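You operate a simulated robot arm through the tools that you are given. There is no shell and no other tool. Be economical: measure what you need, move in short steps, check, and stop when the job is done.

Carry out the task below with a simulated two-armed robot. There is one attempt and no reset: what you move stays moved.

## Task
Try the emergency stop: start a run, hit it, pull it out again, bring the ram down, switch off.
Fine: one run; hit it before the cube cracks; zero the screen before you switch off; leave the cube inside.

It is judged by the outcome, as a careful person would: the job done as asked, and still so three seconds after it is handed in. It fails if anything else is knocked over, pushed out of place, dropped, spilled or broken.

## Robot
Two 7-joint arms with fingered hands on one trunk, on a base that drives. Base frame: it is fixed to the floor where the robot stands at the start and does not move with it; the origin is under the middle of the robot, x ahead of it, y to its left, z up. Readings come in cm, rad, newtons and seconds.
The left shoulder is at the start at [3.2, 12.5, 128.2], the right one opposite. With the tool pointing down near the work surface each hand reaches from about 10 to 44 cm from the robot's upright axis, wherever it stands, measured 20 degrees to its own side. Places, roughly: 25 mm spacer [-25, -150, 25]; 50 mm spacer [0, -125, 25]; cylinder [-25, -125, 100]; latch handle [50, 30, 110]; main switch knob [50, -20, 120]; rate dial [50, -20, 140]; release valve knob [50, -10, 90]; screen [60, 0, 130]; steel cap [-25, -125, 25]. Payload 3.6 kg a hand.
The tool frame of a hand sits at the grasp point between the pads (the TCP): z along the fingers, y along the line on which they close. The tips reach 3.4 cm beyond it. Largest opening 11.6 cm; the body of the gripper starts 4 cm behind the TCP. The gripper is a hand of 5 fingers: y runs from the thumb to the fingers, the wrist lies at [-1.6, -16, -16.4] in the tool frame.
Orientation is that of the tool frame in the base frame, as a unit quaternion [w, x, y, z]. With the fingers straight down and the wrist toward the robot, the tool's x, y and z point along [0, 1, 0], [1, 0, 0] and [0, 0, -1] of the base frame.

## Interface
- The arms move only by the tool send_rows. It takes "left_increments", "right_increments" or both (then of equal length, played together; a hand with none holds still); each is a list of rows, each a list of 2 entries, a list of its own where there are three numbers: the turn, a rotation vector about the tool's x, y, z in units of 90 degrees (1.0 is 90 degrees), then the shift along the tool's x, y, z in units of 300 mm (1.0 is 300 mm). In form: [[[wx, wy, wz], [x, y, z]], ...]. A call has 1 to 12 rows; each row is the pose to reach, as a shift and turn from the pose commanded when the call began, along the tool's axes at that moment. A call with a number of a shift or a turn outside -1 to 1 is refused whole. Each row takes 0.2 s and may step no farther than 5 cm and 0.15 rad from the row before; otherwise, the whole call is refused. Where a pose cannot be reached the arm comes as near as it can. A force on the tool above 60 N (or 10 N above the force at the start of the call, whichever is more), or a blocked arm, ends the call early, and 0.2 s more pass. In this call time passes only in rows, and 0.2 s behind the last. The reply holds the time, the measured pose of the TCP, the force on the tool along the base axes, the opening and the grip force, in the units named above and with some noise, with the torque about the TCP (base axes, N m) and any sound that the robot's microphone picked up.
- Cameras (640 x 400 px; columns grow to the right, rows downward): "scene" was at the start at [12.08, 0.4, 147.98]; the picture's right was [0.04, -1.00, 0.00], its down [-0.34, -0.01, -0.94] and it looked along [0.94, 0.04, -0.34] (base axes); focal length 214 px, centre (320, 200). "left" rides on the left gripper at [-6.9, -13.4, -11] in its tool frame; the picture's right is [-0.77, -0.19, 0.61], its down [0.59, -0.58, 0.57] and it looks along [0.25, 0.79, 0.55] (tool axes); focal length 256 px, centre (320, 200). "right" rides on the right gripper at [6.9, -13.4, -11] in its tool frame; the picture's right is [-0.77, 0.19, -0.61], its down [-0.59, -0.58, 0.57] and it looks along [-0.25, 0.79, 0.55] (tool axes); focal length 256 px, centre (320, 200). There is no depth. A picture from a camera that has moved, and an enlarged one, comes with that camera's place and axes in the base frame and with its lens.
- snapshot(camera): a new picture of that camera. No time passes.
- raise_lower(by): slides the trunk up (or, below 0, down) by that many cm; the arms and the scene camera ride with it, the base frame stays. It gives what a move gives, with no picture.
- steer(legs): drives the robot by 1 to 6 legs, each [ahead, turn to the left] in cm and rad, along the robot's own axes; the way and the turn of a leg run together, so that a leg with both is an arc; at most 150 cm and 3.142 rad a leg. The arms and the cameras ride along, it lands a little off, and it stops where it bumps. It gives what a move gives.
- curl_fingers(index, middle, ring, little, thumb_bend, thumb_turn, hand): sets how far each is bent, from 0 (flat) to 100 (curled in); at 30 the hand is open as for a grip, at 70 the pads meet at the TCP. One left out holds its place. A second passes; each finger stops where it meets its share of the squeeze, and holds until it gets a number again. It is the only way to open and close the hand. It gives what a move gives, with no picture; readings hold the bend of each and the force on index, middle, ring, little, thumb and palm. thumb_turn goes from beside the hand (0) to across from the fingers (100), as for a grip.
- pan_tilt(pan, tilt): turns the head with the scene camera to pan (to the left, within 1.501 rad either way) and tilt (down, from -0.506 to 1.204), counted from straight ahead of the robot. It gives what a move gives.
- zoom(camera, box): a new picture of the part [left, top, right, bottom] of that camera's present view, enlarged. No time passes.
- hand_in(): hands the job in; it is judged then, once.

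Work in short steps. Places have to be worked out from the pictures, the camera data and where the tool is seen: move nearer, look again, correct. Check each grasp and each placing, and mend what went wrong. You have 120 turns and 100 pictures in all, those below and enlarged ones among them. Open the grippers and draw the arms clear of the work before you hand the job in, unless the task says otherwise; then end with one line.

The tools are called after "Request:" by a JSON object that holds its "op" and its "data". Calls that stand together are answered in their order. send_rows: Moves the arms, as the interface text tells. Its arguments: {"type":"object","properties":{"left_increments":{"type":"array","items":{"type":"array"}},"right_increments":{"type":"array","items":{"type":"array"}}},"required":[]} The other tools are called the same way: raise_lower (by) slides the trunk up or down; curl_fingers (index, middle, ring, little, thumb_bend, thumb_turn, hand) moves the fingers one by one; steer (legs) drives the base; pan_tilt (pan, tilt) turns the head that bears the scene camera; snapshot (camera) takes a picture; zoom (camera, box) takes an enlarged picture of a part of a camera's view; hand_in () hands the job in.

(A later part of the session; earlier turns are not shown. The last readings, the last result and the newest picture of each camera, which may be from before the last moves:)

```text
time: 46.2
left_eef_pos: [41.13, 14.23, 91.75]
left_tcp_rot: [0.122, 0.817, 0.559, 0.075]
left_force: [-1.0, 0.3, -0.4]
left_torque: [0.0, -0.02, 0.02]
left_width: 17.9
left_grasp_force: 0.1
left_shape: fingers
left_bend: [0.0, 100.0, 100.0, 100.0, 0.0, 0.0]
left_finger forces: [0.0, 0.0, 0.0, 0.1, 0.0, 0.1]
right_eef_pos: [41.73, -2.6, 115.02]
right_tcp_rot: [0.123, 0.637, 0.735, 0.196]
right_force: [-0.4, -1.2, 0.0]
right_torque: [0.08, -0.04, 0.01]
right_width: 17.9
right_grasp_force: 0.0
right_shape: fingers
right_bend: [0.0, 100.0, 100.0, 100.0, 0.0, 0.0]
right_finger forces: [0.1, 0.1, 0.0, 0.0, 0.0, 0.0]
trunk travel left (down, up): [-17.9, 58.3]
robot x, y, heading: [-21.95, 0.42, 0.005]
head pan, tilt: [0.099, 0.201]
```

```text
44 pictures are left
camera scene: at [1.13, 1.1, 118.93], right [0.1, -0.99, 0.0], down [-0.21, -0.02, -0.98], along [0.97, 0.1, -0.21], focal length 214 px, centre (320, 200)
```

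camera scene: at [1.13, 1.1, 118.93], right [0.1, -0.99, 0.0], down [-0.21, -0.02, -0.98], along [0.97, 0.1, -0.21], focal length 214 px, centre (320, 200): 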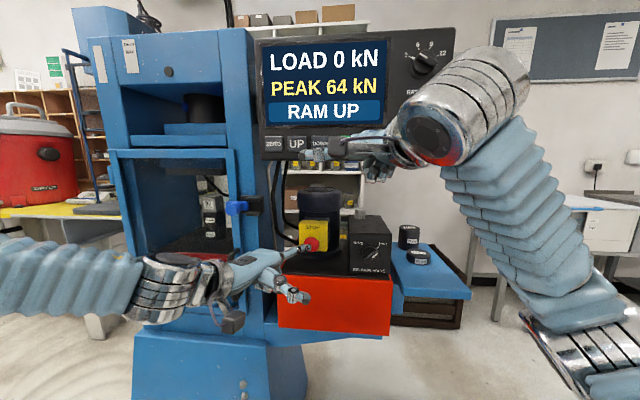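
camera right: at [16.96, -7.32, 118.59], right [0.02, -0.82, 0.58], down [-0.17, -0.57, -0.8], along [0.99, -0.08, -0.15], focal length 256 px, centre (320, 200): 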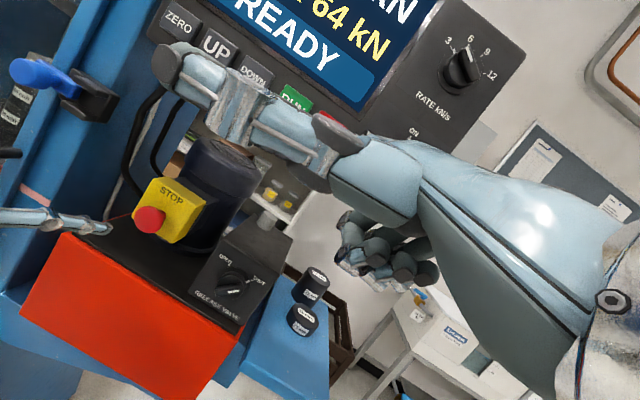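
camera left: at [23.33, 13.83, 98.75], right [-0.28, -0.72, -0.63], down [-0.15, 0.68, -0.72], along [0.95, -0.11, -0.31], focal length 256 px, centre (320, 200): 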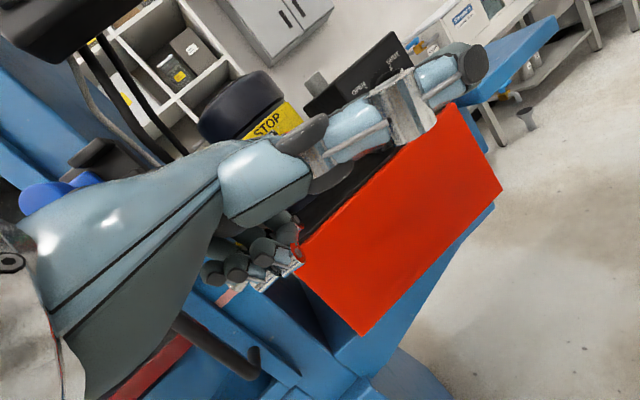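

RAM UP persists after release. I'll hold still about a second and see whether the load starts to build.

Request:
{"op": "send_rows", "data": {"left_increments": [[[0, 0, 0], [0, 0, 0]], [[0, 0, 0], [0, 0, 0]], [[0, 0, 0], [0, 0, 0]], [[0, 0, 0], [0, 0, 0]]]}}

Request:
{"op": "zoom", "data": {"camera": "scene", "box": [180, 30, 400, 260]}}

```text
time: 47.2
left_eef_pos: [40.49, 14.28, 92.06]
left_tcp_rot: [0.124, 0.816, 0.559, 0.075]
left_force: [0.8, -0.1, -0.2]
left_torque: [0.02, 0.0, -0.02]
left_width: 17.89
left_grasp_force: 0.0
left_shape: fingers
left_bend: [0.0, 100.0, 100.0, 100.0, 0.0, 0.0]
left_finger forces: [0.0, 0.0, 0.0, 0.0, 0.0, 0.0]
right_eef_pos: [41.02, -2.42, 115.41]
right_tcp_rot: [0.125, 0.635, 0.736, 0.199]
right_force: [0.4, -0.6, 0.4]
right_torque: [-0.01, 0.01, -0.02]
right_width: 17.89
right_grasp_force: 0.0
right_shape: fingers
right_bend: [0.0, 100.0, 100.0, 100.0, 0.0, 0.0]
right_finger forces: [0.0, 0.0, 0.0, 0.0, 0.0, 0.0]
trunk travel left (down, up): [-17.9, 58.3]
robot x, y, heading: [-22.41, 0.06, 0.003]
head pan, tilt: [0.099, 0.201]
```

```text
1.74 times, centred on (290, 145) of scene
camera zoom: at [1.39, 1.13, 118.92], right [0.1, -0.99, 0.0], down [-0.21, -0.02, -0.98], along [0.97, 0.1, -0.21], focal length 373 px, centre (372, 296)
```

zoom: 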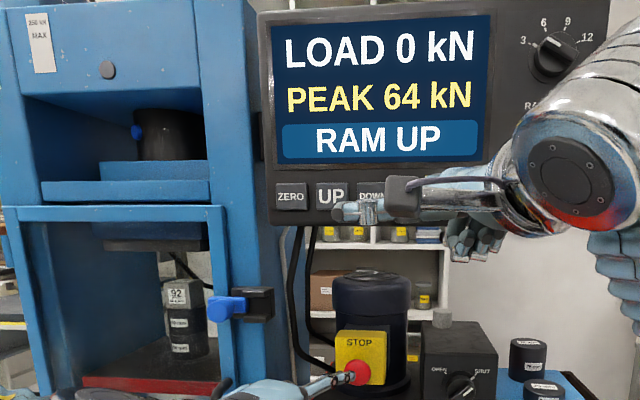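

There's a gap of a few cm under the upper platen. I'll wait again and compare the cube's height to confirm the ram is moving.

Request:
{"op": "send_rows", "data": {"left_increments": [[[0, 0, 0], [0, 0, 0]], [[0, 0, 0], [0, 0, 0]], [[0, 0, 0], [0, 0, 0]], [[0, 0, 0], [0, 0, 0]], [[0, 0, 0], [0, 0, 0]], [[0, 0, 0], [0, 0, 0]], [[0, 0, 0], [0, 0, 0]], [[0, 0, 0], [0, 0, 0]], [[0, 0, 0], [0, 0, 0]]]}}

Request:
{"op": "zoom", "data": {"camera": "scene", "box": [180, 30, 400, 260]}}

```text
time: 49.2
left_eef_pos: [40.71, 14.25, 91.97]
left_tcp_rot: [0.124, 0.815, 0.56, 0.076]
left_force: [0.2, 0.5, -0.9]
left_torque: [-0.01, -0.02, -0.03]
left_width: 17.89
left_grasp_force: 0.0
left_shape: fingers
left_bend: [0.0, 100.0, 100.0, 100.0, 0.0, 0.0]
left_finger forces: [0.0, 0.0, 0.0, 0.1, 0.0, 0.0]
right_eef_pos: [41.15, -2.39, 115.34]
right_tcp_rot: [0.126, 0.636, 0.735, 0.198]
right_force: [-0.6, -0.5, 0.3]
right_torque: [0.01, 0.0, 0.01]
right_width: 17.92
right_grasp_force: 0.0
right_shape: fingers
right_bend: [0.0, 100.0, 100.0, 100.0, 0.0, 0.0]
right_finger forces: [0.1, 0.0, 0.0, 0.0, 0.1, 0.0]
trunk travel left (down, up): [-17.9, 58.3]
robot x, y, heading: [-22.08, -0.06, 0.006]
head pan, tilt: [0.099, 0.201]
```

```text
1.74 times, centred on (290, 145) of scene
camera zoom: at [1.02, 1.13, 118.95], right [0.1, -0.99, 0.0], down [-0.2, -0.02, -0.98], along [0.97, 0.1, -0.21], focal length 373 px, centre (372, 296)
```

zoom: 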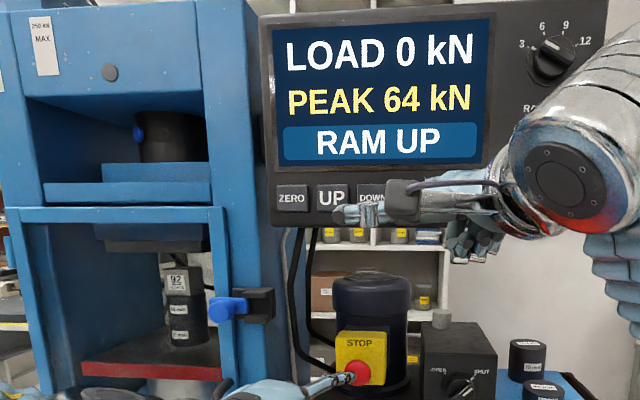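

The ram is rising and the cube is nearing the platen. I'll wait about 2 s more for load to show.

Request:
{"op": "send_rows", "data": {"left_increments": [[[0, 0, 0], [0, 0, 0]], [[0, 0, 0], [0, 0, 0]], [[0, 0, 0], [0, 0, 0]], [[0, 0, 0], [0, 0, 0]], [[0, 0, 0], [0, 0, 0]], [[0, 0, 0], [0, 0, 0]], [[0, 0, 0], [0, 0, 0]], [[0, 0, 0], [0, 0, 0]], [[0, 0, 0], [0, 0, 0]]]}}

Request:
{"op": "zoom", "data": {"camera": "scene", "box": [180, 30, 400, 260]}}

```text
time: 51.2
left_eef_pos: [40.72, 14.29, 92.02]
left_tcp_rot: [0.124, 0.815, 0.561, 0.076]
left_force: [0.5, 0.2, 0.2]
left_torque: [0.0, 0.01, 0.0]
left_width: 17.88
left_grasp_force: 0.0
left_shape: fingers
left_bend: [0.0, 100.0, 100.0, 100.0, 0.0, 0.0]
left_finger forces: [0.0, 0.1, 0.0, 0.0, 0.0, 0.1]
right_eef_pos: [41.13, -2.44, 115.33]
right_tcp_rot: [0.124, 0.636, 0.735, 0.198]
right_force: [0.2, -0.2, 0.8]
right_torque: [0.03, -0.02, 0.02]
right_width: 17.9
right_grasp_force: 0.1
right_shape: fingers
right_bend: [0.0, 100.0, 100.0, 100.0, 0.0, 0.0]
right_finger forces: [0.0, 0.0, 0.1, 0.1, 0.1, 0.0]
trunk travel left (down, up): [-17.9, 58.3]
robot x, y, heading: [-22.3, 0.06, 0.005]
head pan, tilt: [0.099, 0.201]
```

```text
1.74 times, centred on (290, 145) of scene
camera zoom: at [0.67, 1.12, 118.97], right [0.1, -0.99, 0.0], down [-0.2, -0.02, -0.98], along [0.97, 0.1, -0.2], focal length 373 px, centre (372, 296)
```

zoom: 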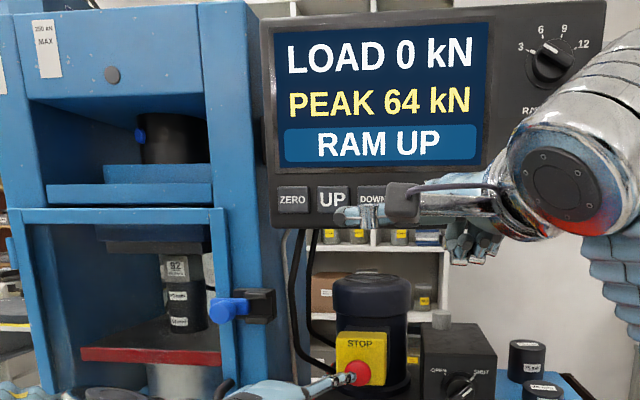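

It's almost in contact. I'll wait about 1 s more.

Request:
{"op": "send_rows", "data": {"left_increments": [[[0, 0, 0], [0, 0, 0]], [[0, 0, 0], [0, 0, 0]], [[0, 0, 0], [0, 0, 0]], [[0, 0, 0], [0, 0, 0]]]}}

Request:
{"op": "zoom", "data": {"camera": "scene", "box": [180, 30, 400, 260]}}

```text
time: 52.2
left_eef_pos: [40.73, 14.21, 91.83]
left_tcp_rot: [0.123, 0.816, 0.56, 0.075]
left_force: [0.6, 0.3, 0.5]
left_torque: [0.06, -0.02, 0.0]
left_width: 17.9
left_grasp_force: 0.1
left_shape: fingers
left_bend: [0.0, 100.0, 100.0, 100.0, 0.0, 0.0]
left_finger forces: [0.0, 0.0, 0.0, 0.1, 0.0, 0.1]
right_eef_pos: [41.1, -2.33, 115.17]
right_tcp_rot: [0.124, 0.636, 0.735, 0.198]
right_force: [0.2, -0.1, 0.2]
right_torque: [-0.02, -0.04, 0.0]
right_width: 17.87
right_grasp_force: 0.0
right_shape: fingers
right_bend: [0.0, 100.0, 100.0, 100.0, 0.0, 0.0]
right_finger forces: [0.1, 0.0, 0.0, 0.1, 0.1, 0.0]
trunk travel left (down, up): [-17.9, 58.3]
robot x, y, heading: [-22.04, -0.21, 0.009]
head pan, tilt: [0.099, 0.201]
```

```text
1.74 times, centred on (290, 145) of scene
camera zoom: at [0.35, 1.13, 118.99], right [0.1, -0.99, 0.0], down [-0.2, -0.02, -0.98], along [0.97, 0.1, -0.2], focal length 373 px, centre (372, 296)
```

zoom: 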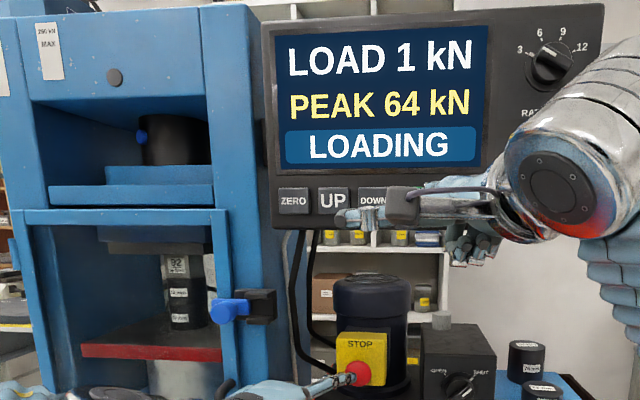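

LOADING at 1 kN, so the run is real. I'll hit the E-stop now by driving the left index straight forward.

Request:
{"op": "send_rows", "data": {"left_increments": [[[0, 0, 0], [0.007, 0.018, 0.005]], [[0, 0, 0], [0.019, 0.048, 0.014]], [[0, 0, 0], [0.031, 0.077, 0.023]], [[0, 0, 0], [0.042, 0.104, 0.03]], [[0, 0, 0], [0.05, 0.125, 0.037]], [[0, 0, 0], [0.058, 0.143, 0.042]]]}}

Request:
{"op": "snapshot", "data": {"camera": "scene"}}

```text
time: 53.5
left_eef_pos: [43.79, 14.58, 92.26]
left_tcp_rot: [0.126, 0.816, 0.558, 0.076]
left_force: [-46.1, 14.3, 7.5]
left_torque: [-1.02, -2.88, -1.01]
left_width: 17.59
left_grasp_force: 23.9
left_shape: fingers
left_bend: [2.0, 100.0, 100.0, 100.0, 0.0, 0.0]
left_finger forces: [47.9, 0.1, 0.0, 0.0, 0.0, 0.0]
right_eef_pos: [40.19, -1.73, 115.72]
right_tcp_rot: [0.127, 0.632, 0.738, 0.201]
right_force: [0.0, 0.3, -0.1]
right_torque: [0.02, 0.02, -0.01]
right_width: 17.85
right_grasp_force: 0.1
right_shape: fingers
right_bend: [0.0, 100.0, 100.0, 100.0, 0.0, 0.0]
right_finger forces: [0.1, 0.1, 0.0, 0.0, 0.0, 0.0]
trunk travel left (down, up): [-17.9, 58.3]
robot x, y, heading: [-22.91, 0.12, 0.028]
head pan, tilt: [0.099, 0.201]
stopped in row 6 (left hand): the force on the tool passed its limit at 64 N (the readings are from after the stop); the commanded pose is now the measured one
```

```text
39 pictures are left
camera scene: at [-0.69, 1.79, 119.13], right [0.13, -0.99, 0.0], down [-0.19, -0.03, -0.98], along [0.97, 0.12, -0.19], focal length 214 px, centre (320, 200)
```

scene: 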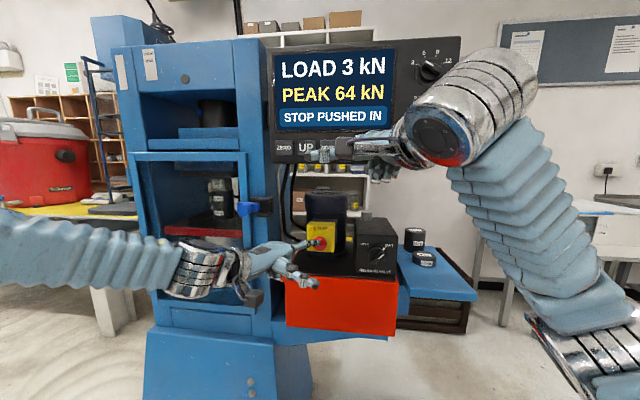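

The display reads STOP PUSHED IN at 3 kN. I'll back the left finger off slowly and inspect the pressed head.

Request:
{"op": "send_rows", "data": {"left_increments": [[[0, 0, 0], [-0.003, -0.008, -0.002]], [[0, 0, 0], [-0.012, -0.03, -0.009]], [[0, 0, 0], [-0.025, -0.06, -0.018]], [[0, 0, 0], [-0.037, -0.09, -0.027]], [[0, 0, 0], [-0.05, -0.12, -0.036]], [[0, 0, 0], [-0.061, -0.15, -0.044]], [[0, 0, 0], [-0.072, -0.178, -0.052]], [[0, 0, 0], [-0.08, -0.198, -0.058]], [[0, 0, 0], [-0.084, -0.208, -0.061]]]}}

Request:
{"op": "zoom", "data": {"camera": "scene", "box": [250, 170, 410, 290]}}

Request:
{"op": "zoom", "data": {"camera": "right", "box": [40, 120, 300, 320]}}

```text
time: 55.5
left_eef_pos: [37.32, 14.43, 92.11]
left_tcp_rot: [0.124, 0.816, 0.559, 0.076]
left_force: [0.7, 0.0, -0.4]
left_torque: [0.0, 0.02, 0.0]
left_width: 17.9
left_grasp_force: 0.1
left_shape: fingers
left_bend: [0.0, 100.0, 100.0, 100.0, 0.0, 0.0]
left_finger forces: [0.1, 0.0, 0.1, 0.0, 0.0, 0.1]
right_eef_pos: [40.67, -2.19, 115.43]
right_tcp_rot: [0.127, 0.633, 0.736, 0.201]
right_force: [1.0, 0.7, 0.3]
right_torque: [-0.01, 0.0, 0.01]
right_width: 17.89
right_grasp_force: 0.0
right_shape: fingers
right_bend: [0.0, 100.0, 100.0, 100.0, 0.0, 0.0]
right_finger forces: [0.0, 0.1, 0.0, 0.0, 0.0, 0.0]
trunk travel left (down, up): [-17.9, 58.3]
robot x, y, heading: [-22.63, 0.05, 0.016]
head pan, tilt: [0.099, 0.201]
```

```text
3.33 times, centred on (330, 230) of scene
camera zoom: at [2.21, 1.43, 118.84], right [0.12, -0.99, 0.0], down [-0.22, -0.02, -0.98], along [0.97, 0.11, -0.22], focal length 715 px, centre (287, 100)
```

zoom: 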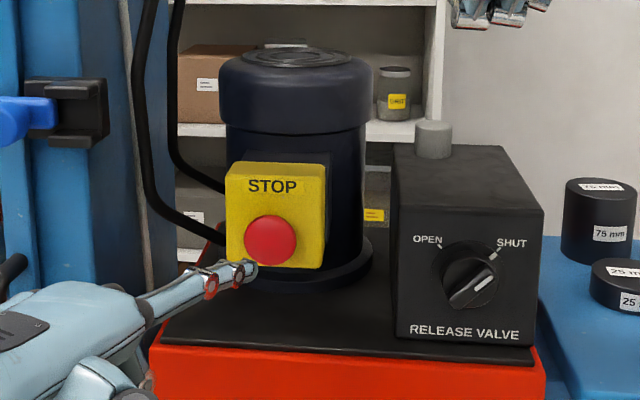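

```text
2.00 times, centred on (170, 220) of right
camera zoom: at [22.81, 1.56, 119.65], right [0.02, -0.82, 0.58], down [-0.16, -0.57, -0.8], along [0.99, -0.08, -0.14], focal length 512 px, centre (620, 160)
```

zoom: 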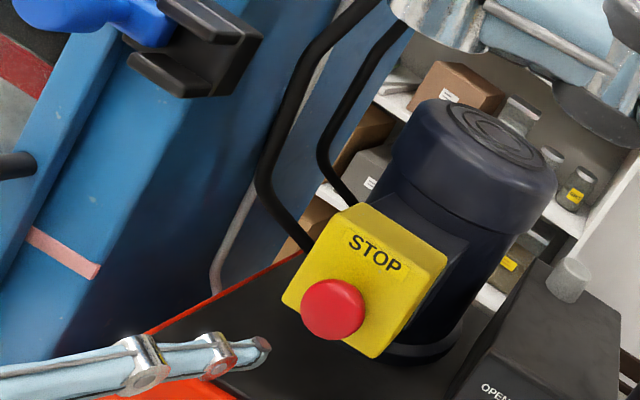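

The head is now seated in the box, about 3.9 cm wide with its front near x 54. To pull it I'll pitch the left hand up part way, shape a thumb and two-finger pinch, and take the right hand out of the way.

Request:
{"op": "send_rows", "data": {"left_increments": [[[-0.015, 0, 0], [-0.003, 0, -0.007]], [[-0.045, 0, 0], [-0.009, -0.002, -0.021]], [[-0.09, 0, 0], [-0.017, -0.003, -0.042]], [[-0.135, 0, 0], [-0.026, -0.005, -0.063]], [[-0.18, 0, 0], [-0.034, -0.006, -0.084]], [[-0.225, 0, 0], [-0.043, -0.008, -0.105]], [[-0.265, 0, 0], [-0.05, -0.009, -0.124]], [[-0.29, 0, 0], [-0.055, -0.01, -0.135]], [[-0.3, 0, 0], [-0.057, -0.01, -0.14]]], "right_increments": [[[0, 0, 0], [-0.012, -0.009, -0.005]], [[0, 0, 0], [-0.035, -0.027, -0.016]], [[0, 0, 0], [-0.07, -0.053, -0.032]], [[0, 0, 0], [-0.106, -0.08, -0.049]], [[0, 0, 0], [-0.141, -0.106, -0.065]], [[0, 0, 0], [-0.176, -0.133, -0.081]], [[0, 0, 0], [-0.21, -0.158, -0.096]], [[0, 0, 0], [-0.228, -0.172, -0.105]], [[0, 0, 0], [-0.235, -0.177, -0.108]]]}}

Request:
{"op": "curl_fingers", "data": {"hand": "left", "index": 42, "thumb_turn": 97, "thumb_bend": 10, "middle": 42}}

Request:
{"op": "curl_fingers", "data": {"hand": "left", "thumb_bend": 52}}

```text
time: 57.5
left_eef_pos: [35.55, 13.5, 95.79]
left_tcp_rot: [0.31, 0.764, 0.527, 0.204]
left_force: [-0.2, 0.7, -0.4]
left_torque: [0.0, -0.01, -0.03]
left_width: 17.88
left_grasp_force: 0.1
left_shape: fingers
left_bend: [0.0, 100.0, 100.0, 100.0, 0.0, 0.0]
left_finger forces: [0.0, 0.0, 0.0, 0.0, 0.0, 0.1]
right_eef_pos: [35.91, -10.01, 115.22]
right_tcp_rot: [0.124, 0.634, 0.737, 0.199]
right_force: [-0.5, 0.5, -0.4]
right_torque: [0.0, -0.03, 0.0]
right_width: 17.89
right_grasp_force: 0.1
right_shape: fingers
right_bend: [0.0, 100.0, 100.0, 100.0, 0.0, 0.0]
right_finger forces: [0.0, 0.0, 0.0, 0.0, 0.0, 0.0]
trunk travel left (down, up): [-17.9, 58.3]
robot x, y, heading: [-22.59, -0.4, 0.013]
head pan, tilt: [0.099, 0.201]
```

```text
time: 58.5
left_eef_pos: [35.62, 13.39, 95.79]
left_tcp_rot: [0.311, 0.764, 0.527, 0.204]
left_force: [0.4, -0.1, 0.2]
left_torque: [0.0, 0.0, 0.01]
left_width: 9.83
left_grasp_force: 0.0
left_shape: fingers
left_bend: [42.0, 42.0, 100.0, 100.0, 10.0, 93.0]
left_finger forces: [0.0, 0.0, 0.0, 0.0, 0.0, 0.0]
right_eef_pos: [35.94, -10.01, 115.25]
right_tcp_rot: [0.124, 0.634, 0.737, 0.199]
right_force: [-0.4, -0.5, -1.0]
right_torque: [-0.02, 0.04, 0.01]
right_width: 17.87
right_grasp_force: 0.0
right_shape: fingers
right_bend: [0.0, 100.0, 100.0, 100.0, 0.0, 0.0]
right_finger forces: [0.1, 0.1, 0.0, 0.0, 0.1, 0.0]
trunk travel left (down, up): [-17.9, 58.3]
robot x, y, heading: [-22.5, 0.05, 0.019]
head pan, tilt: [0.099, 0.201]
```

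```text
time: 59.5
left_eef_pos: [35.42, 13.5, 95.8]
left_tcp_rot: [0.31, 0.765, 0.527, 0.204]
left_force: [0.6, 0.1, -0.6]
left_torque: [0.01, 0.02, -0.01]
left_width: 6.88
left_grasp_force: 0.0
left_shape: fingers
left_bend: [42.0, 42.0, 100.0, 100.0, 52.0, 97.0]
left_finger forces: [0.0, 0.0, 0.0, 0.0, 0.0, 0.1]
right_eef_pos: [35.96, -10.1, 115.15]
right_tcp_rot: [0.124, 0.634, 0.737, 0.199]
right_force: [-0.4, 0.0, 0.7]
right_torque: [-0.01, -0.02, -0.01]
right_width: 17.9
right_grasp_force: 0.0
right_shape: fingers
right_bend: [0.0, 100.0, 100.0, 100.0, 0.0, 0.0]
right_finger forces: [0.0, 0.0, 0.0, 0.1, 0.0, 0.0]
trunk travel left (down, up): [-17.9, 58.3]
robot x, y, heading: [-22.56, 0.05, 0.022]
head pan, tilt: [0.099, 0.201]
```

The pinch opening is 6.9 cm. I'll ease to staging just in front of the head with the fingers pointing about 20° down.

Request:
{"op": "send_rows", "data": {"left_increments": [[[-0.009, 0, 0], [0, 0.008, 0.005]], [[-0.029, 0, 0], [-0.001, 0.028, 0.018]], [[-0.062, 0, 0], [-0.002, 0.058, 0.038]], [[-0.1, 0, 0], [-0.003, 0.094, 0.061]], [[-0.138, 0, 0], [-0.005, 0.13, 0.085]], [[-0.176, 0, 0], [-0.006, 0.166, 0.108]], [[-0.214, 0, 0], [-0.007, 0.202, 0.131]], [[-0.249, 0, 0], [-0.0085, 0.235, 0.153]], [[-0.276, 0, 0], [-0.009, 0.261, 0.169]], [[-0.293, 0, 0], [-0.01, 0.277, 0.18]]]}}

Request:
{"op": "snapshot", "data": {"camera": "left"}}

Request:
{"op": "zoom", "data": {"camera": "right", "box": [0, 120, 260, 320]}}

Request:
{"op": "snapshot", "data": {"camera": "scene"}}

```text
time: 61.7
left_eef_pos: [43.88, 11.21, 99.07]
left_tcp_rot: [0.476, 0.675, 0.467, 0.317]
left_force: [0.1, 0.5, 0.2]
left_torque: [-0.01, 0.05, -0.04]
left_width: 6.86
left_grasp_force: 0.1
left_shape: fingers
left_bend: [42.0, 42.0, 100.0, 100.0, 52.0, 97.0]
left_finger forces: [0.0, 0.0, 0.1, 0.0, 0.0, 0.0]
left hand out of reach, approached as far as the arm can: row 9, 10
right_eef_pos: [36.62, -10.09, 115.09]
right_tcp_rot: [0.123, 0.634, 0.737, 0.197]
right_force: [-0.8, 0.1, 0.7]
right_torque: [0.04, 0.0, -0.04]
right_width: 17.88
right_grasp_force: 0.0
right_shape: fingers
right_bend: [0.0, 100.0, 100.0, 100.0, 0.0, 0.0]
right_finger forces: [0.0, 0.1, 0.0, 0.0, 0.0, 0.1]
trunk travel left (down, up): [-17.9, 58.3]
robot x, y, heading: [-22.5, 0.0, 0.016]
head pan, tilt: [0.099, 0.201]
```

```text
36 pictures are left
camera left: at [27.43, 10.15, 90.36], right [0.19, -0.91, -0.37], down [0.52, 0.42, -0.75], along [0.83, -0.05, 0.55], focal length 256 px, centre (320, 200)
```

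left: 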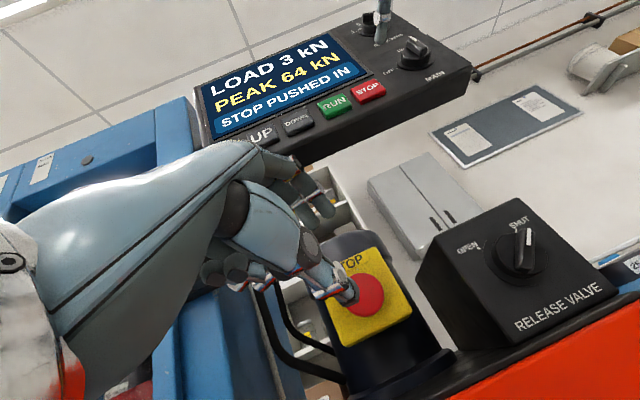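

```text
2.00 times, centred on (130, 220) of right
camera zoom: at [18.74, -6.36, 119.44], right [0.03, -0.82, 0.58], down [-0.17, -0.57, -0.8], along [0.98, -0.08, -0.15], focal length 512 px, centre (700, 160)
```

zoom: 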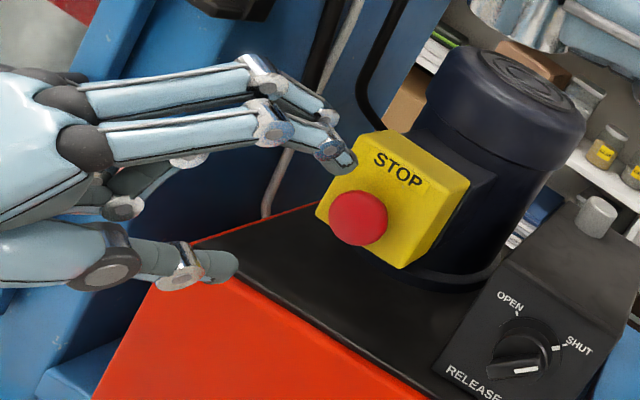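

```text
34 pictures are left
camera scene: at [1.36, 1.4, 118.91], right [0.12, -0.99, 0.0], down [-0.21, -0.02, -0.98], along [0.97, 0.11, -0.21], focal length 214 px, centre (320, 200)
```

scene: 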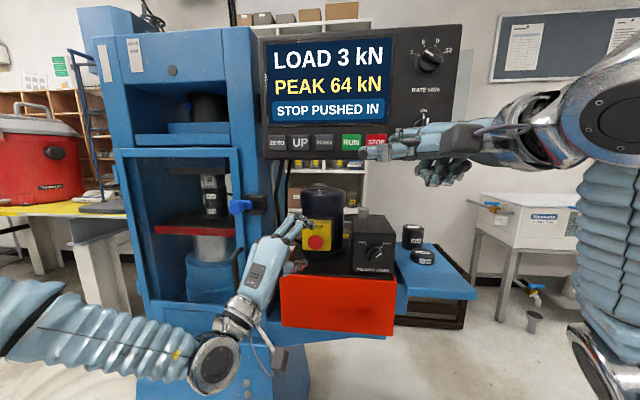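

Good geometry: the fingers are above and the thumb below, with the hand slightly left of and above the head. I'll advance 4.5 cm along the finger direction, which also corrects both offsets.

Request:
{"op": "send_rows", "data": {"left_increments": [[[0, 0, 0], [0, 0, 0.012]], [[0, 0, 0], [0.001, 0.001, 0.045]], [[0, 0, 0], [0.002, 0.002, 0.085]], [[0, 0, 0], [0.003, 0.003, 0.12]], [[0, 0, 0], [0.003, 0.003, 0.143]], [[0, 0, 0], [0.003, 0.003, 0.151]]]}}

Request:
{"op": "zoom", "data": {"camera": "left", "box": [230, 200, 470, 380]}}

Request:
{"op": "zoom", "data": {"camera": "right", "box": [60, 130, 260, 290]}}

```text
time: 63.1
left_eef_pos: [45.47, 12.14, 99.77]
left_tcp_rot: [0.477, 0.674, 0.467, 0.317]
left_force: [-0.1, 0.5, 0.7]
left_torque: [0.0, -0.02, 0.01]
left_width: 6.89
left_grasp_force: 0.0
left_shape: fingers
left_bend: [42.0, 42.0, 100.0, 100.0, 52.0, 97.0]
left_finger forces: [0.1, 0.0, 0.0, 0.0, 0.0, 0.0]
left hand out of reach, approached as far as the arm can: row 1, 2, 3, 4, 5, 6
right_eef_pos: [36.42, -9.88, 115.63]
right_tcp_rot: [0.129, 0.629, 0.738, 0.208]
right_force: [-0.6, -1.0, -0.2]
right_torque: [-0.01, -0.03, 0.0]
right_width: 17.89
right_grasp_force: 0.0
right_shape: fingers
right_bend: [0.0, 100.0, 100.0, 100.0, 0.0, 0.0]
right_finger forces: [0.0, 0.0, 0.1, 0.1, 0.0, 0.0]
trunk travel left (down, up): [-17.9, 58.3]
robot x, y, heading: [-22.54, 0.11, 0.016]
head pan, tilt: [0.099, 0.201]
```

```text
2.22 times, centred on (350, 290) of left
camera zoom: at [29.08, 11.0, 91.09], right [0.19, -0.91, -0.37], down [0.52, 0.42, -0.75], along [0.83, -0.05, 0.55], focal length 569 px, centre (253, 0)
```

zoom: 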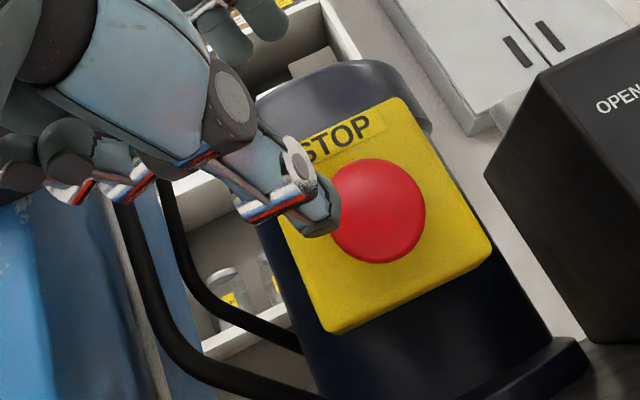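

```text
2.50 times, centred on (160, 210) of right
camera zoom: at [18.62, -6.36, 119.44], right [0.02, -0.82, 0.57], down [-0.14, -0.57, -0.81], along [0.99, -0.06, -0.13], focal length 640 px, centre (720, 175)
```

zoom: 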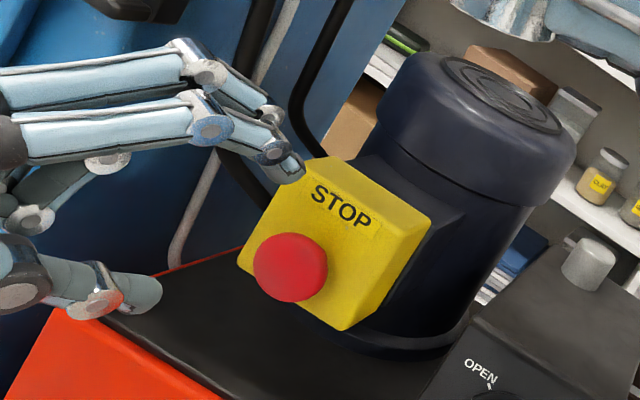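

The wrist is at its extension limit, and a lower shoulder should relieve it. I'll back off 6 cm, lower the trunk 8 cm and approach again.

Request:
{"op": "send_rows", "data": {"left_increments": [[[0, 0, 0], [-0.006, -0.006, -0.015]], [[0, 0, 0], [-0.02, -0.018, -0.05]], [[0, 0, 0], [-0.037, -0.033, -0.088]], [[0, 0, 0], [-0.054, -0.048, -0.13]], [[0, 0, 0], [-0.067, -0.06, -0.16]], [[0, 0, 0], [-0.073, -0.066, -0.175]]]}}

Request:
{"op": "raise_lower", "data": {"by": -4}}

Request:
{"op": "raise_lower", "data": {"by": -4}}

```text
time: 63.7
left_eef_pos: [41.14, 12.43, 101.58]
left_tcp_rot: [0.485, 0.666, 0.461, 0.33]
left_force: [-1.0, 0.9, -1.1]
left_torque: [-0.02, -0.01, 0.03]
left_width: 6.88
left_grasp_force: 0.1
left_shape: fingers
left_bend: [42.0, 42.0, 100.0, 100.0, 52.0, 97.0]
left_finger forces: [0.1, 0.0, 0.0, 0.0, 0.0, 0.1]
right_eef_pos: [32.92, -7.75, 119.32]
right_tcp_rot: [0.161, 0.58, 0.75, 0.273]
right_force: [-0.1, -0.6, -0.1]
right_torque: [-0.04, -0.06, -0.06]
right_width: 17.91
right_grasp_force: 0.0
right_shape: fingers
right_bend: [0.0, 100.0, 100.0, 100.0, 0.0, 0.0]
right_finger forces: [0.0, 0.0, 0.1, 0.1, 0.0, 0.1]
trunk travel left (down, up): [-17.9, 58.3]
robot x, y, heading: [-22.56, 0.24, 0.016]
head pan, tilt: [0.099, 0.201]
stopped in row 2 (left hand): the arm was blocked; the commanded pose is now the measured one
```

```text
time: 64.0
left_eef_pos: [36.97, 12.9, 103.66]
left_tcp_rot: [0.494, 0.652, 0.454, 0.353]
left_force: [0.4, 2.4, -2.0]
left_torque: [-0.01, -0.13, -0.12]
left_width: 6.84
left_grasp_force: 0.2
left_shape: fingers
left_bend: [42.0, 42.0, 100.0, 100.0, 52.0, 97.0]
left_finger forces: [0.0, 0.1, 0.0, 0.1, 0.0, 0.1]
right_eef_pos: [27.74, -7.33, 120.45]
right_tcp_rot: [0.176, 0.561, 0.754, 0.292]
right_force: [42.2, -18.0, -6.2]
right_torque: [0.03, -1.11, 3.4]
right_width: 17.87
right_grasp_force: 0.1
right_shape: fingers
right_bend: [0.0, 100.0, 100.0, 100.0, 0.0, 0.0]
right_finger forces: [0.1, 0.1, 0.0, 0.0, 0.0, 0.1]
trunk travel left (down, up): [-17.6, 58.7]
robot x, y, heading: [-22.55, 0.03, 0.022]
head pan, tilt: [0.099, 0.201]
stopped: the arm was blocked; the commanded pose is now the measured one
```

```text
time: 64.3
left_eef_pos: [31.34, 12.65, 105.59]
left_tcp_rot: [0.508, 0.644, 0.439, 0.366]
left_force: [2.0, -0.2, -0.2]
left_torque: [-0.02, -0.07, -0.09]
left_width: 6.85
left_grasp_force: 0.1
left_shape: fingers
left_bend: [42.0, 42.0, 100.0, 100.0, 52.0, 97.0]
left_finger forces: [0.0, 0.1, 0.0, 0.0, 0.0, 0.0]
right_eef_pos: [22.94, -7.2, 124.06]
right_tcp_rot: [0.157, 0.548, 0.75, 0.336]
right_force: [185.3, -100.5, 58.6]
right_torque: [-0.62, 10.79, 21.33]
right_width: 17.9
right_grasp_force: 0.0
right_shape: fingers
right_bend: [0.0, 100.0, 100.0, 100.0, 0.0, 0.0]
right_finger forces: [0.0, 0.0, 0.0, 0.0, 0.0, 0.0]
trunk travel left (down, up): [-17.2, 59.0]
robot x, y, heading: [-22.53, -0.1, 0.021]
head pan, tilt: [0.099, 0.201]
stopped: the arm was blocked; the commanded pose is now the measured one
```

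Another recoil, starting from that limit pose. I'll wait for things to settle before touching anything else.

Request:
{"op": "pan_tilt", "data": {"pan": 0.1, "tilt": 0.3}}

Request:
{"op": "pan_tilt", "data": {"pan": 0.0, "tilt": 0.3}}

Request:
{"op": "pan_tilt", "data": {"pan": 0.0, "tilt": 0.25}}

Request:
{"op": "snapshot", "data": {"camera": "scene"}}

```text
time: 65.0
left_eef_pos: [32.97, 12.66, 104.76]
left_tcp_rot: [0.504, 0.648, 0.443, 0.361]
left_force: [0.6, 0.8, -0.1]
left_torque: [0.01, -0.01, -0.01]
left_width: 6.86
left_grasp_force: 0.2
left_shape: fingers
left_bend: [42.0, 42.0, 100.0, 100.0, 52.0, 97.0]
left_finger forces: [0.0, 0.0, 0.0, 0.1, 0.0, 0.0]
right_eef_pos: [23.35, -7.18, 121.29]
right_tcp_rot: [0.195, 0.549, 0.755, 0.301]
right_force: [93.8, -23.1, -43.9]
right_torque: [-0.44, -10.07, 4.26]
right_width: 17.87
right_grasp_force: 0.0
right_shape: fingers
right_bend: [0.0, 100.0, 100.0, 100.0, 0.0, 0.0]
right_finger forces: [0.0, 0.0, 0.0, 0.0, 0.1, 0.0]
trunk travel left (down, up): [-17.2, 59.0]
robot x, y, heading: [-22.15, -0.22, 0.022]
head pan, tilt: [0.099, 0.3]
```

```text
time: 65.7
left_eef_pos: [32.53, 12.55, 105.0]
left_tcp_rot: [0.505, 0.647, 0.442, 0.362]
left_force: [0.7, -0.3, 0.4]
left_torque: [-0.03, 0.03, 0.05]
left_width: 6.85
left_grasp_force: 0.1
left_shape: fingers
left_bend: [42.0, 42.0, 100.0, 100.0, 52.0, 97.0]
left_finger forces: [0.0, 0.0, 0.0, 0.0, 0.1, 0.1]
right_eef_pos: [22.47, -7.37, 121.72]
right_tcp_rot: [0.194, 0.551, 0.751, 0.307]
right_force: [1.8, -0.1, -0.3]
right_torque: [-0.02, -0.1, -0.1]
right_width: 17.84
right_grasp_force: 0.1
right_shape: fingers
right_bend: [0.0, 100.0, 100.0, 100.0, 0.0, 0.0]
right_finger forces: [0.0, 0.0, 0.1, 0.0, 0.1, 0.0]
trunk travel left (down, up): [-17.2, 59.0]
robot x, y, heading: [-22.33, 0.16, 0.018]
head pan, tilt: [0.0, 0.3]
```

```text
time: 66.3
left_eef_pos: [32.48, 12.64, 105.08]
left_tcp_rot: [0.505, 0.647, 0.442, 0.362]
left_force: [-0.4, 0.9, 0.2]
left_torque: [0.02, -0.02, 0.0]
left_width: 6.84
left_grasp_force: 0.1
left_shape: fingers
left_bend: [42.0, 42.0, 100.0, 100.0, 52.0, 97.0]
left_finger forces: [0.1, 0.0, 0.1, 0.1, 0.1, 0.0]
right_eef_pos: [22.71, -7.3, 121.49]
right_tcp_rot: [0.195, 0.552, 0.752, 0.305]
right_force: [-0.1, -0.3, -1.3]
right_torque: [0.0, 0.01, 0.01]
right_width: 17.86
right_grasp_force: 0.0
right_shape: fingers
right_bend: [0.0, 100.0, 100.0, 100.0, 0.0, 0.0]
right_finger forces: [0.1, 0.0, 0.1, 0.0, 0.1, 0.0]
trunk travel left (down, up): [-17.2, 59.0]
robot x, y, heading: [-22.27, -0.09, 0.021]
head pan, tilt: [0.0, 0.25]
```

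```text
31 pictures are left
camera scene: at [0.56, 0.54, 117.81], right [0.02, -1.0, 0.0], down [-0.25, -0.01, -0.97], along [0.97, 0.02, -0.25], focal length 214 px, centre (320, 200)
```

scene: 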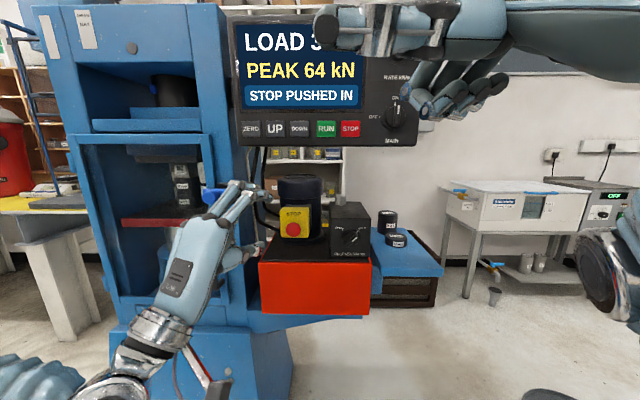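

All calm and the scene is unchanged. I'll ease the right hand out to the right and the left to a more comfortable pitch.

Request:
{"op": "send_rows", "data": {"left_increments": [[[0.005, 0, 0], [0.002, 0.001, 0.003]], [[0.017, 0, 0], [0.006, 0.002, 0.01]], [[0.034, 0, 0], [0.011, 0.005, 0.021]], [[0.052, 0, 0], [0.017, 0.007, 0.033]], [[0.073, 0, 0], [0.024, 0.01, 0.046]], [[0.093, 0, 0], [0.031, 0.013, 0.058]], [[0.113, 0, 0], [0.038, 0.016, 0.071]], [[0.134, 0, 0], [0.045, 0.019, 0.084]], [[0.153, 0, 0], [0.051, 0.021, 0.096]], [[0.169, 0, 0], [0.056, 0.024, 0.106]], [[0.18, 0, 0], [0.06, 0.025, 0.113]], [[0.186, 0, 0], [0.062, 0.026, 0.117]]], "right_increments": [[[0.005, -0.001, 0.003], [-0.013, -0.001, 0.009]], [[0.015, -0.002, 0.008], [-0.041, -0.004, 0.027]], [[0.029, -0.005, 0.015], [-0.082, -0.008, 0.053]], [[0.046, -0.008, 0.024], [-0.127, -0.012, 0.083]], [[0.064, -0.011, 0.034], [-0.177, -0.016, 0.116]], [[0.082, -0.014, 0.043], [-0.226, -0.021, 0.148]], [[0.099, -0.016, 0.052], [-0.276, -0.026, 0.181]], [[0.117, -0.019, 0.062], [-0.326, -0.03, 0.214]], [[0.134, -0.022, 0.071], [-0.371, -0.034, 0.244]], [[0.148, -0.025, 0.078], [-0.412, -0.038, 0.27]], [[0.158, -0.026, 0.083], [-0.439, -0.041, 0.288]], [[0.163, -0.027, 0.086], [-0.453, -0.042, 0.297]]]}}

Request:
{"op": "raise_lower", "data": {"by": -4}}

```text
time: 68.9
left_eef_pos: [36.57, 13.02, 105.17]
left_tcp_rot: [0.405, 0.714, 0.49, 0.293]
left_force: [-0.6, -0.6, -0.6]
left_torque: [0.01, -0.03, 0.0]
left_width: 6.87
left_grasp_force: 0.0
left_shape: fingers
left_bend: [42.0, 42.0, 100.0, 100.0, 52.0, 97.0]
left_finger forces: [0.0, 0.0, 0.0, 0.1, 0.0, 0.0]
right_eef_pos: [31.63, -18.62, 113.36]
right_tcp_rot: [0.117, 0.631, 0.74, 0.204]
right_force: [-0.3, 0.9, -0.5]
right_torque: [-0.01, 0.01, -0.03]
right_width: 17.9
right_grasp_force: 0.1
right_shape: fingers
right_bend: [0.0, 100.0, 100.0, 100.0, 0.0, 0.0]
right_finger forces: [0.0, 0.0, 0.0, 0.0, 0.0, 0.0]
trunk travel left (down, up): [-17.2, 59.0]
robot x, y, heading: [-22.55, -0.34, 0.022]
head pan, tilt: [0.0, 0.25]
```

```text
time: 69.7
left_eef_pos: [36.53, 13.0, 101.11]
left_tcp_rot: [0.406, 0.714, 0.489, 0.294]
left_force: [-1.3, -0.7, 0.6]
left_torque: [-0.03, 0.01, 0.05]
left_width: 6.87
left_grasp_force: 0.0
left_shape: fingers
left_bend: [42.0, 42.0, 100.0, 100.0, 52.0, 97.0]
left_finger forces: [0.1, 0.1, 0.0, 0.1, 0.1, 0.1]
right_eef_pos: [31.46, -18.7, 109.44]
right_tcp_rot: [0.118, 0.63, 0.74, 0.206]
right_force: [-0.7, -0.8, 0.3]
right_torque: [-0.02, 0.0, 0.03]
right_width: 17.88
right_grasp_force: 0.0
right_shape: fingers
right_bend: [0.0, 100.0, 100.0, 100.0, 0.0, 0.0]
right_finger forces: [0.0, 0.0, 0.1, 0.1, 0.0, 0.0]
trunk travel left (down, up): [-13.2, 63.0]
robot x, y, heading: [-22.59, -0.17, 0.02]
head pan, tilt: [0.0, 0.25]
```

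Smooth. I'll lower another 4 cm, then ease toward staging in front of the E-stop.

Request:
{"op": "raise_lower", "data": {"by": -4}}

Request:
{"op": "send_rows", "data": {"left_increments": [[[-0.003, 0, 0], [-0.001, 0.002, 0.011]], [[-0.01, 0, 0], [-0.002, 0.009, 0.035]], [[-0.02, 0, 0], [-0.004, 0.018, 0.07]], [[-0.032, 0, 0], [-0.005, 0.029, 0.112]], [[-0.044, 0, 0], [-0.006, 0.04, 0.155]], [[-0.055, 0, 0], [-0.006, 0.05, 0.195]], [[-0.063, 0, 0], [-0.007, 0.057, 0.223]], [[-0.067, 0, 0], [-0.007, 0.06, 0.237]]]}}

```text
time: 70.6
left_eef_pos: [36.5, 13.04, 97.13]
left_tcp_rot: [0.406, 0.714, 0.489, 0.294]
left_force: [0.7, 0.0, 1.3]
left_torque: [0.03, 0.04, 0.04]
left_width: 6.84
left_grasp_force: 0.2
left_shape: fingers
left_bend: [42.0, 42.0, 100.0, 100.0, 52.0, 97.0]
left_finger forces: [0.1, 0.1, 0.0, 0.0, 0.0, 0.0]
right_eef_pos: [31.48, -18.62, 105.46]
right_tcp_rot: [0.118, 0.63, 0.74, 0.205]
right_force: [0.6, 0.0, 0.4]
right_torque: [0.02, -0.01, -0.02]
right_width: 17.87
right_grasp_force: 0.1
right_shape: fingers
right_bend: [0.0, 100.0, 100.0, 100.0, 0.0, 0.0]
right_finger forces: [0.0, 0.0, 0.0, 0.0, 0.0, 0.0]
trunk travel left (down, up): [-9.2, 67.0]
robot x, y, heading: [-22.3, -0.03, 0.022]
head pan, tilt: [0.0, 0.25]
```

```text
time: 72.4
left_eef_pos: [43.19, 10.47, 95.01]
left_tcp_rot: [0.443, 0.691, 0.473, 0.319]
left_force: [0.0, -0.1, -0.7]
left_torque: [0.02, 0.03, 0.02]
left_width: 6.86
left_grasp_force: 0.0
left_shape: fingers
left_bend: [42.0, 42.0, 100.0, 100.0, 52.0, 97.0]
left_finger forces: [0.0, 0.0, 0.0, 0.0, 0.0, 0.0]
right_eef_pos: [31.7, -18.57, 105.33]
right_tcp_rot: [0.118, 0.63, 0.74, 0.206]
right_force: [0.1, -0.6, -1.4]
right_torque: [0.01, 0.01, 0.01]
right_width: 17.88
right_grasp_force: 0.2
right_shape: fingers
right_bend: [0.0, 100.0, 100.0, 100.0, 0.0, 0.0]
right_finger forces: [0.0, 0.1, 0.0, 0.0, 0.0, 0.0]
trunk travel left (down, up): [-9.2, 67.0]
robot x, y, heading: [-22.06, 0.07, 0.022]
head pan, tilt: [0.0, 0.25]
```

Reached accurately this time. I'll ease in to about (48, 9.8, 97.2) and look.

Request:
{"op": "send_rows", "data": {"left_increments": [[[0, 0, 0], [0.003, 0.01, 0.006]], [[0, 0, 0], [0.01, 0.038, 0.028]], [[0, 0, 0], [0.02, 0.072, 0.06]], [[0, 0, 0], [0.028, 0.1, 0.087]], [[0, 0, 0], [0.034, 0.122, 0.107]], [[0, 0, 0], [0.036, 0.13, 0.115]]]}}

Request:
{"op": "zoom", "data": {"camera": "left", "box": [230, 180, 470, 360]}}

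Request:
{"op": "zoom", "data": {"camera": "scene", "box": [240, 140, 380, 260]}}

```text
time: 73.8
left_eef_pos: [48.27, 9.83, 97.07]
left_tcp_rot: [0.441, 0.692, 0.475, 0.318]
left_force: [0.6, 0.5, -0.2]
left_torque: [0.02, 0.01, 0.06]
left_width: 6.89
left_grasp_force: 0.1
left_shape: fingers
left_bend: [42.0, 42.0, 100.0, 100.0, 52.0, 97.0]
left_finger forces: [0.1, 0.1, 0.1, 0.0, 0.0, 0.0]
right_eef_pos: [31.95, -18.61, 105.21]
right_tcp_rot: [0.117, 0.63, 0.74, 0.204]
right_force: [-0.3, -0.4, 0.9]
right_torque: [0.03, 0.01, -0.02]
right_width: 17.89
right_grasp_force: 0.1
right_shape: fingers
right_bend: [0.0, 100.0, 100.0, 100.0, 0.0, 0.0]
right_finger forces: [0.0, 0.1, 0.0, 0.0, 0.0, 0.1]
trunk travel left (down, up): [-9.2, 67.0]
robot x, y, heading: [-22.6, -0.1, 0.019]
head pan, tilt: [0.0, 0.25]
```

```text
2.22 times, centred on (350, 270) of left
camera zoom: at [31.37, 8.91, 89.16], right [0.19, -0.88, -0.44], down [0.47, 0.47, -0.74], along [0.86, -0.07, 0.5], focal length 569 px, centre (253, 44)
```

zoom: 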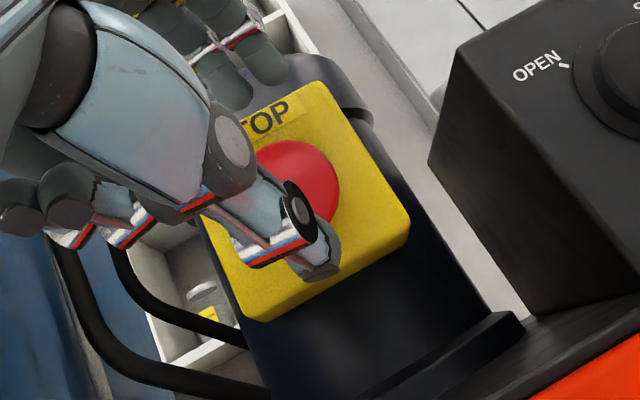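

```text
3.33 times, centred on (310, 200) of scene
camera zoom: at [5.66, 0.62, 109.13], right [0.02, -1.0, 0.0], down [-0.25, -0.01, -0.97], along [0.97, 0.02, -0.25], focal length 715 px, centre (353, 200)
```

zoom: 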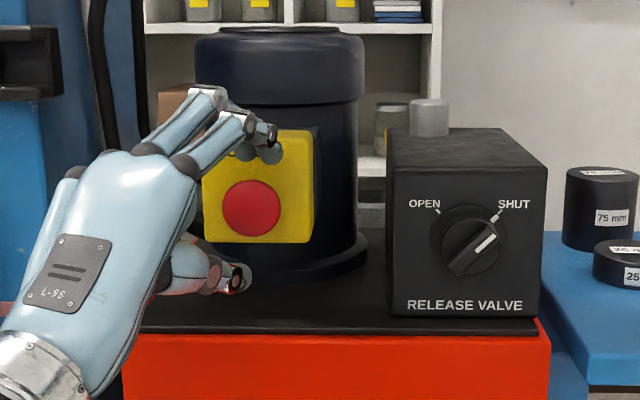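

Nicely straddled: thumb below, fingers above. The fingertips lead the thumb too much, though, so I'll pitch up another 10° to even them out and watch for reach warnings.

Request:
{"op": "send_rows", "data": {"left_increments": [[[-0.008, 0, 0], [0, 0, 0]], [[-0.028, 0, 0], [0, 0, 0]], [[-0.055, 0, 0], [0, 0, 0]], [[-0.083, 0, 0], [0, 0, 0]], [[-0.103, 0, 0], [0, 0, 0]], [[-0.11, 0, 0], [0, 0, 0]]]}}

```text
time: 75.2
left_eef_pos: [48.25, 9.68, 97.08]
left_tcp_rot: [0.5, 0.652, 0.445, 0.357]
left_force: [0.1, 0.0, 0.3]
left_torque: [0.02, 0.02, 0.0]
left_width: 6.84
left_grasp_force: 0.1
left_shape: fingers
left_bend: [42.0, 42.0, 100.0, 100.0, 52.0, 97.0]
left_finger forces: [0.0, 0.1, 0.0, 0.0, 0.0, 0.0]
right_eef_pos: [32.02, -18.49, 105.32]
right_tcp_rot: [0.117, 0.63, 0.74, 0.203]
right_force: [-0.1, 0.0, 0.9]
right_torque: [0.02, -0.05, 0.0]
right_width: 17.89
right_grasp_force: 0.0
right_shape: fingers
right_bend: [0.0, 100.0, 100.0, 100.0, 0.0, 0.0]
right_finger forces: [0.0, 0.0, 0.1, 0.0, 0.1, 0.0]
trunk travel left (down, up): [-9.2, 67.0]
robot x, y, heading: [-22.42, 0.01, 0.022]
head pan, tilt: [0.0, 0.25]
```

No limit hit. I'll do the same again so the fingers point almost level.

Request:
{"op": "send_rows", "data": {"left_increments": [[[-0.008, 0, 0], [0, 0, 0]], [[-0.028, 0, 0], [0, 0, 0]], [[-0.055, 0, 0], [0, 0, 0]], [[-0.083, 0, 0], [0, 0, 0]], [[-0.1, 0, 0], [0, 0, 0]], [[-0.105, 0, 0], [0, 0, 0]]]}}

Request:
{"op": "zoom", "data": {"camera": "scene", "box": [240, 140, 380, 260]}}

```text
time: 76.6
left_eef_pos: [47.49, 10.39, 97.6]
left_tcp_rot: [0.552, 0.608, 0.414, 0.394]
left_force: [-0.2, -0.5, 0.1]
left_torque: [0.01, -0.03, 0.03]
left_width: 6.86
left_grasp_force: 0.1
left_shape: fingers
left_bend: [42.0, 42.0, 100.0, 100.0, 52.0, 97.0]
left_finger forces: [0.0, 0.1, 0.0, 0.0, 0.0, 0.0]
left hand out of reach, approached as far as the arm can: row 4, 5, 6
right_eef_pos: [31.97, -18.49, 105.38]
right_tcp_rot: [0.117, 0.631, 0.739, 0.203]
right_force: [0.4, -0.8, 0.3]
right_torque: [-0.07, -0.04, -0.01]
right_width: 17.91
right_grasp_force: 0.1
right_shape: fingers
right_bend: [0.0, 100.0, 100.0, 100.0, 0.0, 0.0]
right_finger forces: [0.0, 0.0, 0.0, 0.0, 0.0, 0.0]
trunk travel left (down, up): [-9.2, 67.0]
robot x, y, heading: [-22.13, 0.12, 0.022]
head pan, tilt: [0.0, 0.25]
```

```text
3.33 times, centred on (310, 200) of scene
camera zoom: at [8.62, 0.69, 108.74], right [0.02, -1.0, 0.0], down [-0.28, -0.01, -0.96], along [0.96, 0.02, -0.28], focal length 715 px, centre (353, 200)
```

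zoom: 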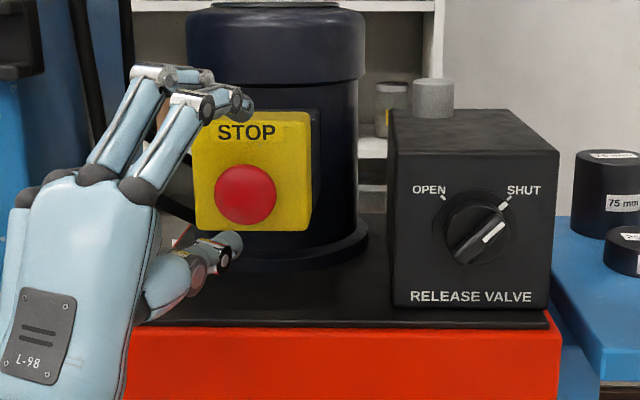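

That was slightly past the limit. I'll take back half of that pitch, recentre a bit lower, and advance 1.2 cm.

Request:
{"op": "send_rows", "data": {"left_increments": [[[0.01, 0, 0], [0.001, -0.002, 0.004]], [[0.03, 0, 0], [0.005, -0.006, 0.014]], [[0.045, 0, 0], [0.01, -0.01, 0.026]], [[0.055, 0, 0], [0.013, -0.013, 0.034]], [[0.055, 0, 0], [0.014, -0.014, 0.037]]]}}

```text
time: 77.2
left_eef_pos: [44.83, 10.58, 99.35]
left_tcp_rot: [0.547, 0.612, 0.414, 0.395]
left_force: [-0.6, -0.2, -0.6]
left_torque: [-0.01, 0.03, 0.04]
left_width: 6.86
left_grasp_force: 0.0
left_shape: fingers
left_bend: [42.0, 42.0, 100.0, 100.0, 52.0, 97.0]
left_finger forces: [0.0, 0.0, 0.1, 0.0, 0.0, 0.0]
right_eef_pos: [28.95, -18.46, 106.43]
right_tcp_rot: [0.134, 0.629, 0.736, 0.212]
right_force: [-0.5, 0.0, 0.5]
right_torque: [0.0, 0.01, 0.02]
right_width: 17.86
right_grasp_force: 0.0
right_shape: fingers
right_bend: [0.0, 100.0, 100.0, 100.0, 0.0, 0.0]
right_finger forces: [0.0, 0.0, 0.0, 0.1, 0.0, 0.1]
trunk travel left (down, up): [-9.2, 67.0]
robot x, y, heading: [-22.24, 0.03, 0.021]
head pan, tilt: [0.0, 0.25]
stopped in row 3 (right hand): the arm was blocked; the commanded pose is now the measured one
```

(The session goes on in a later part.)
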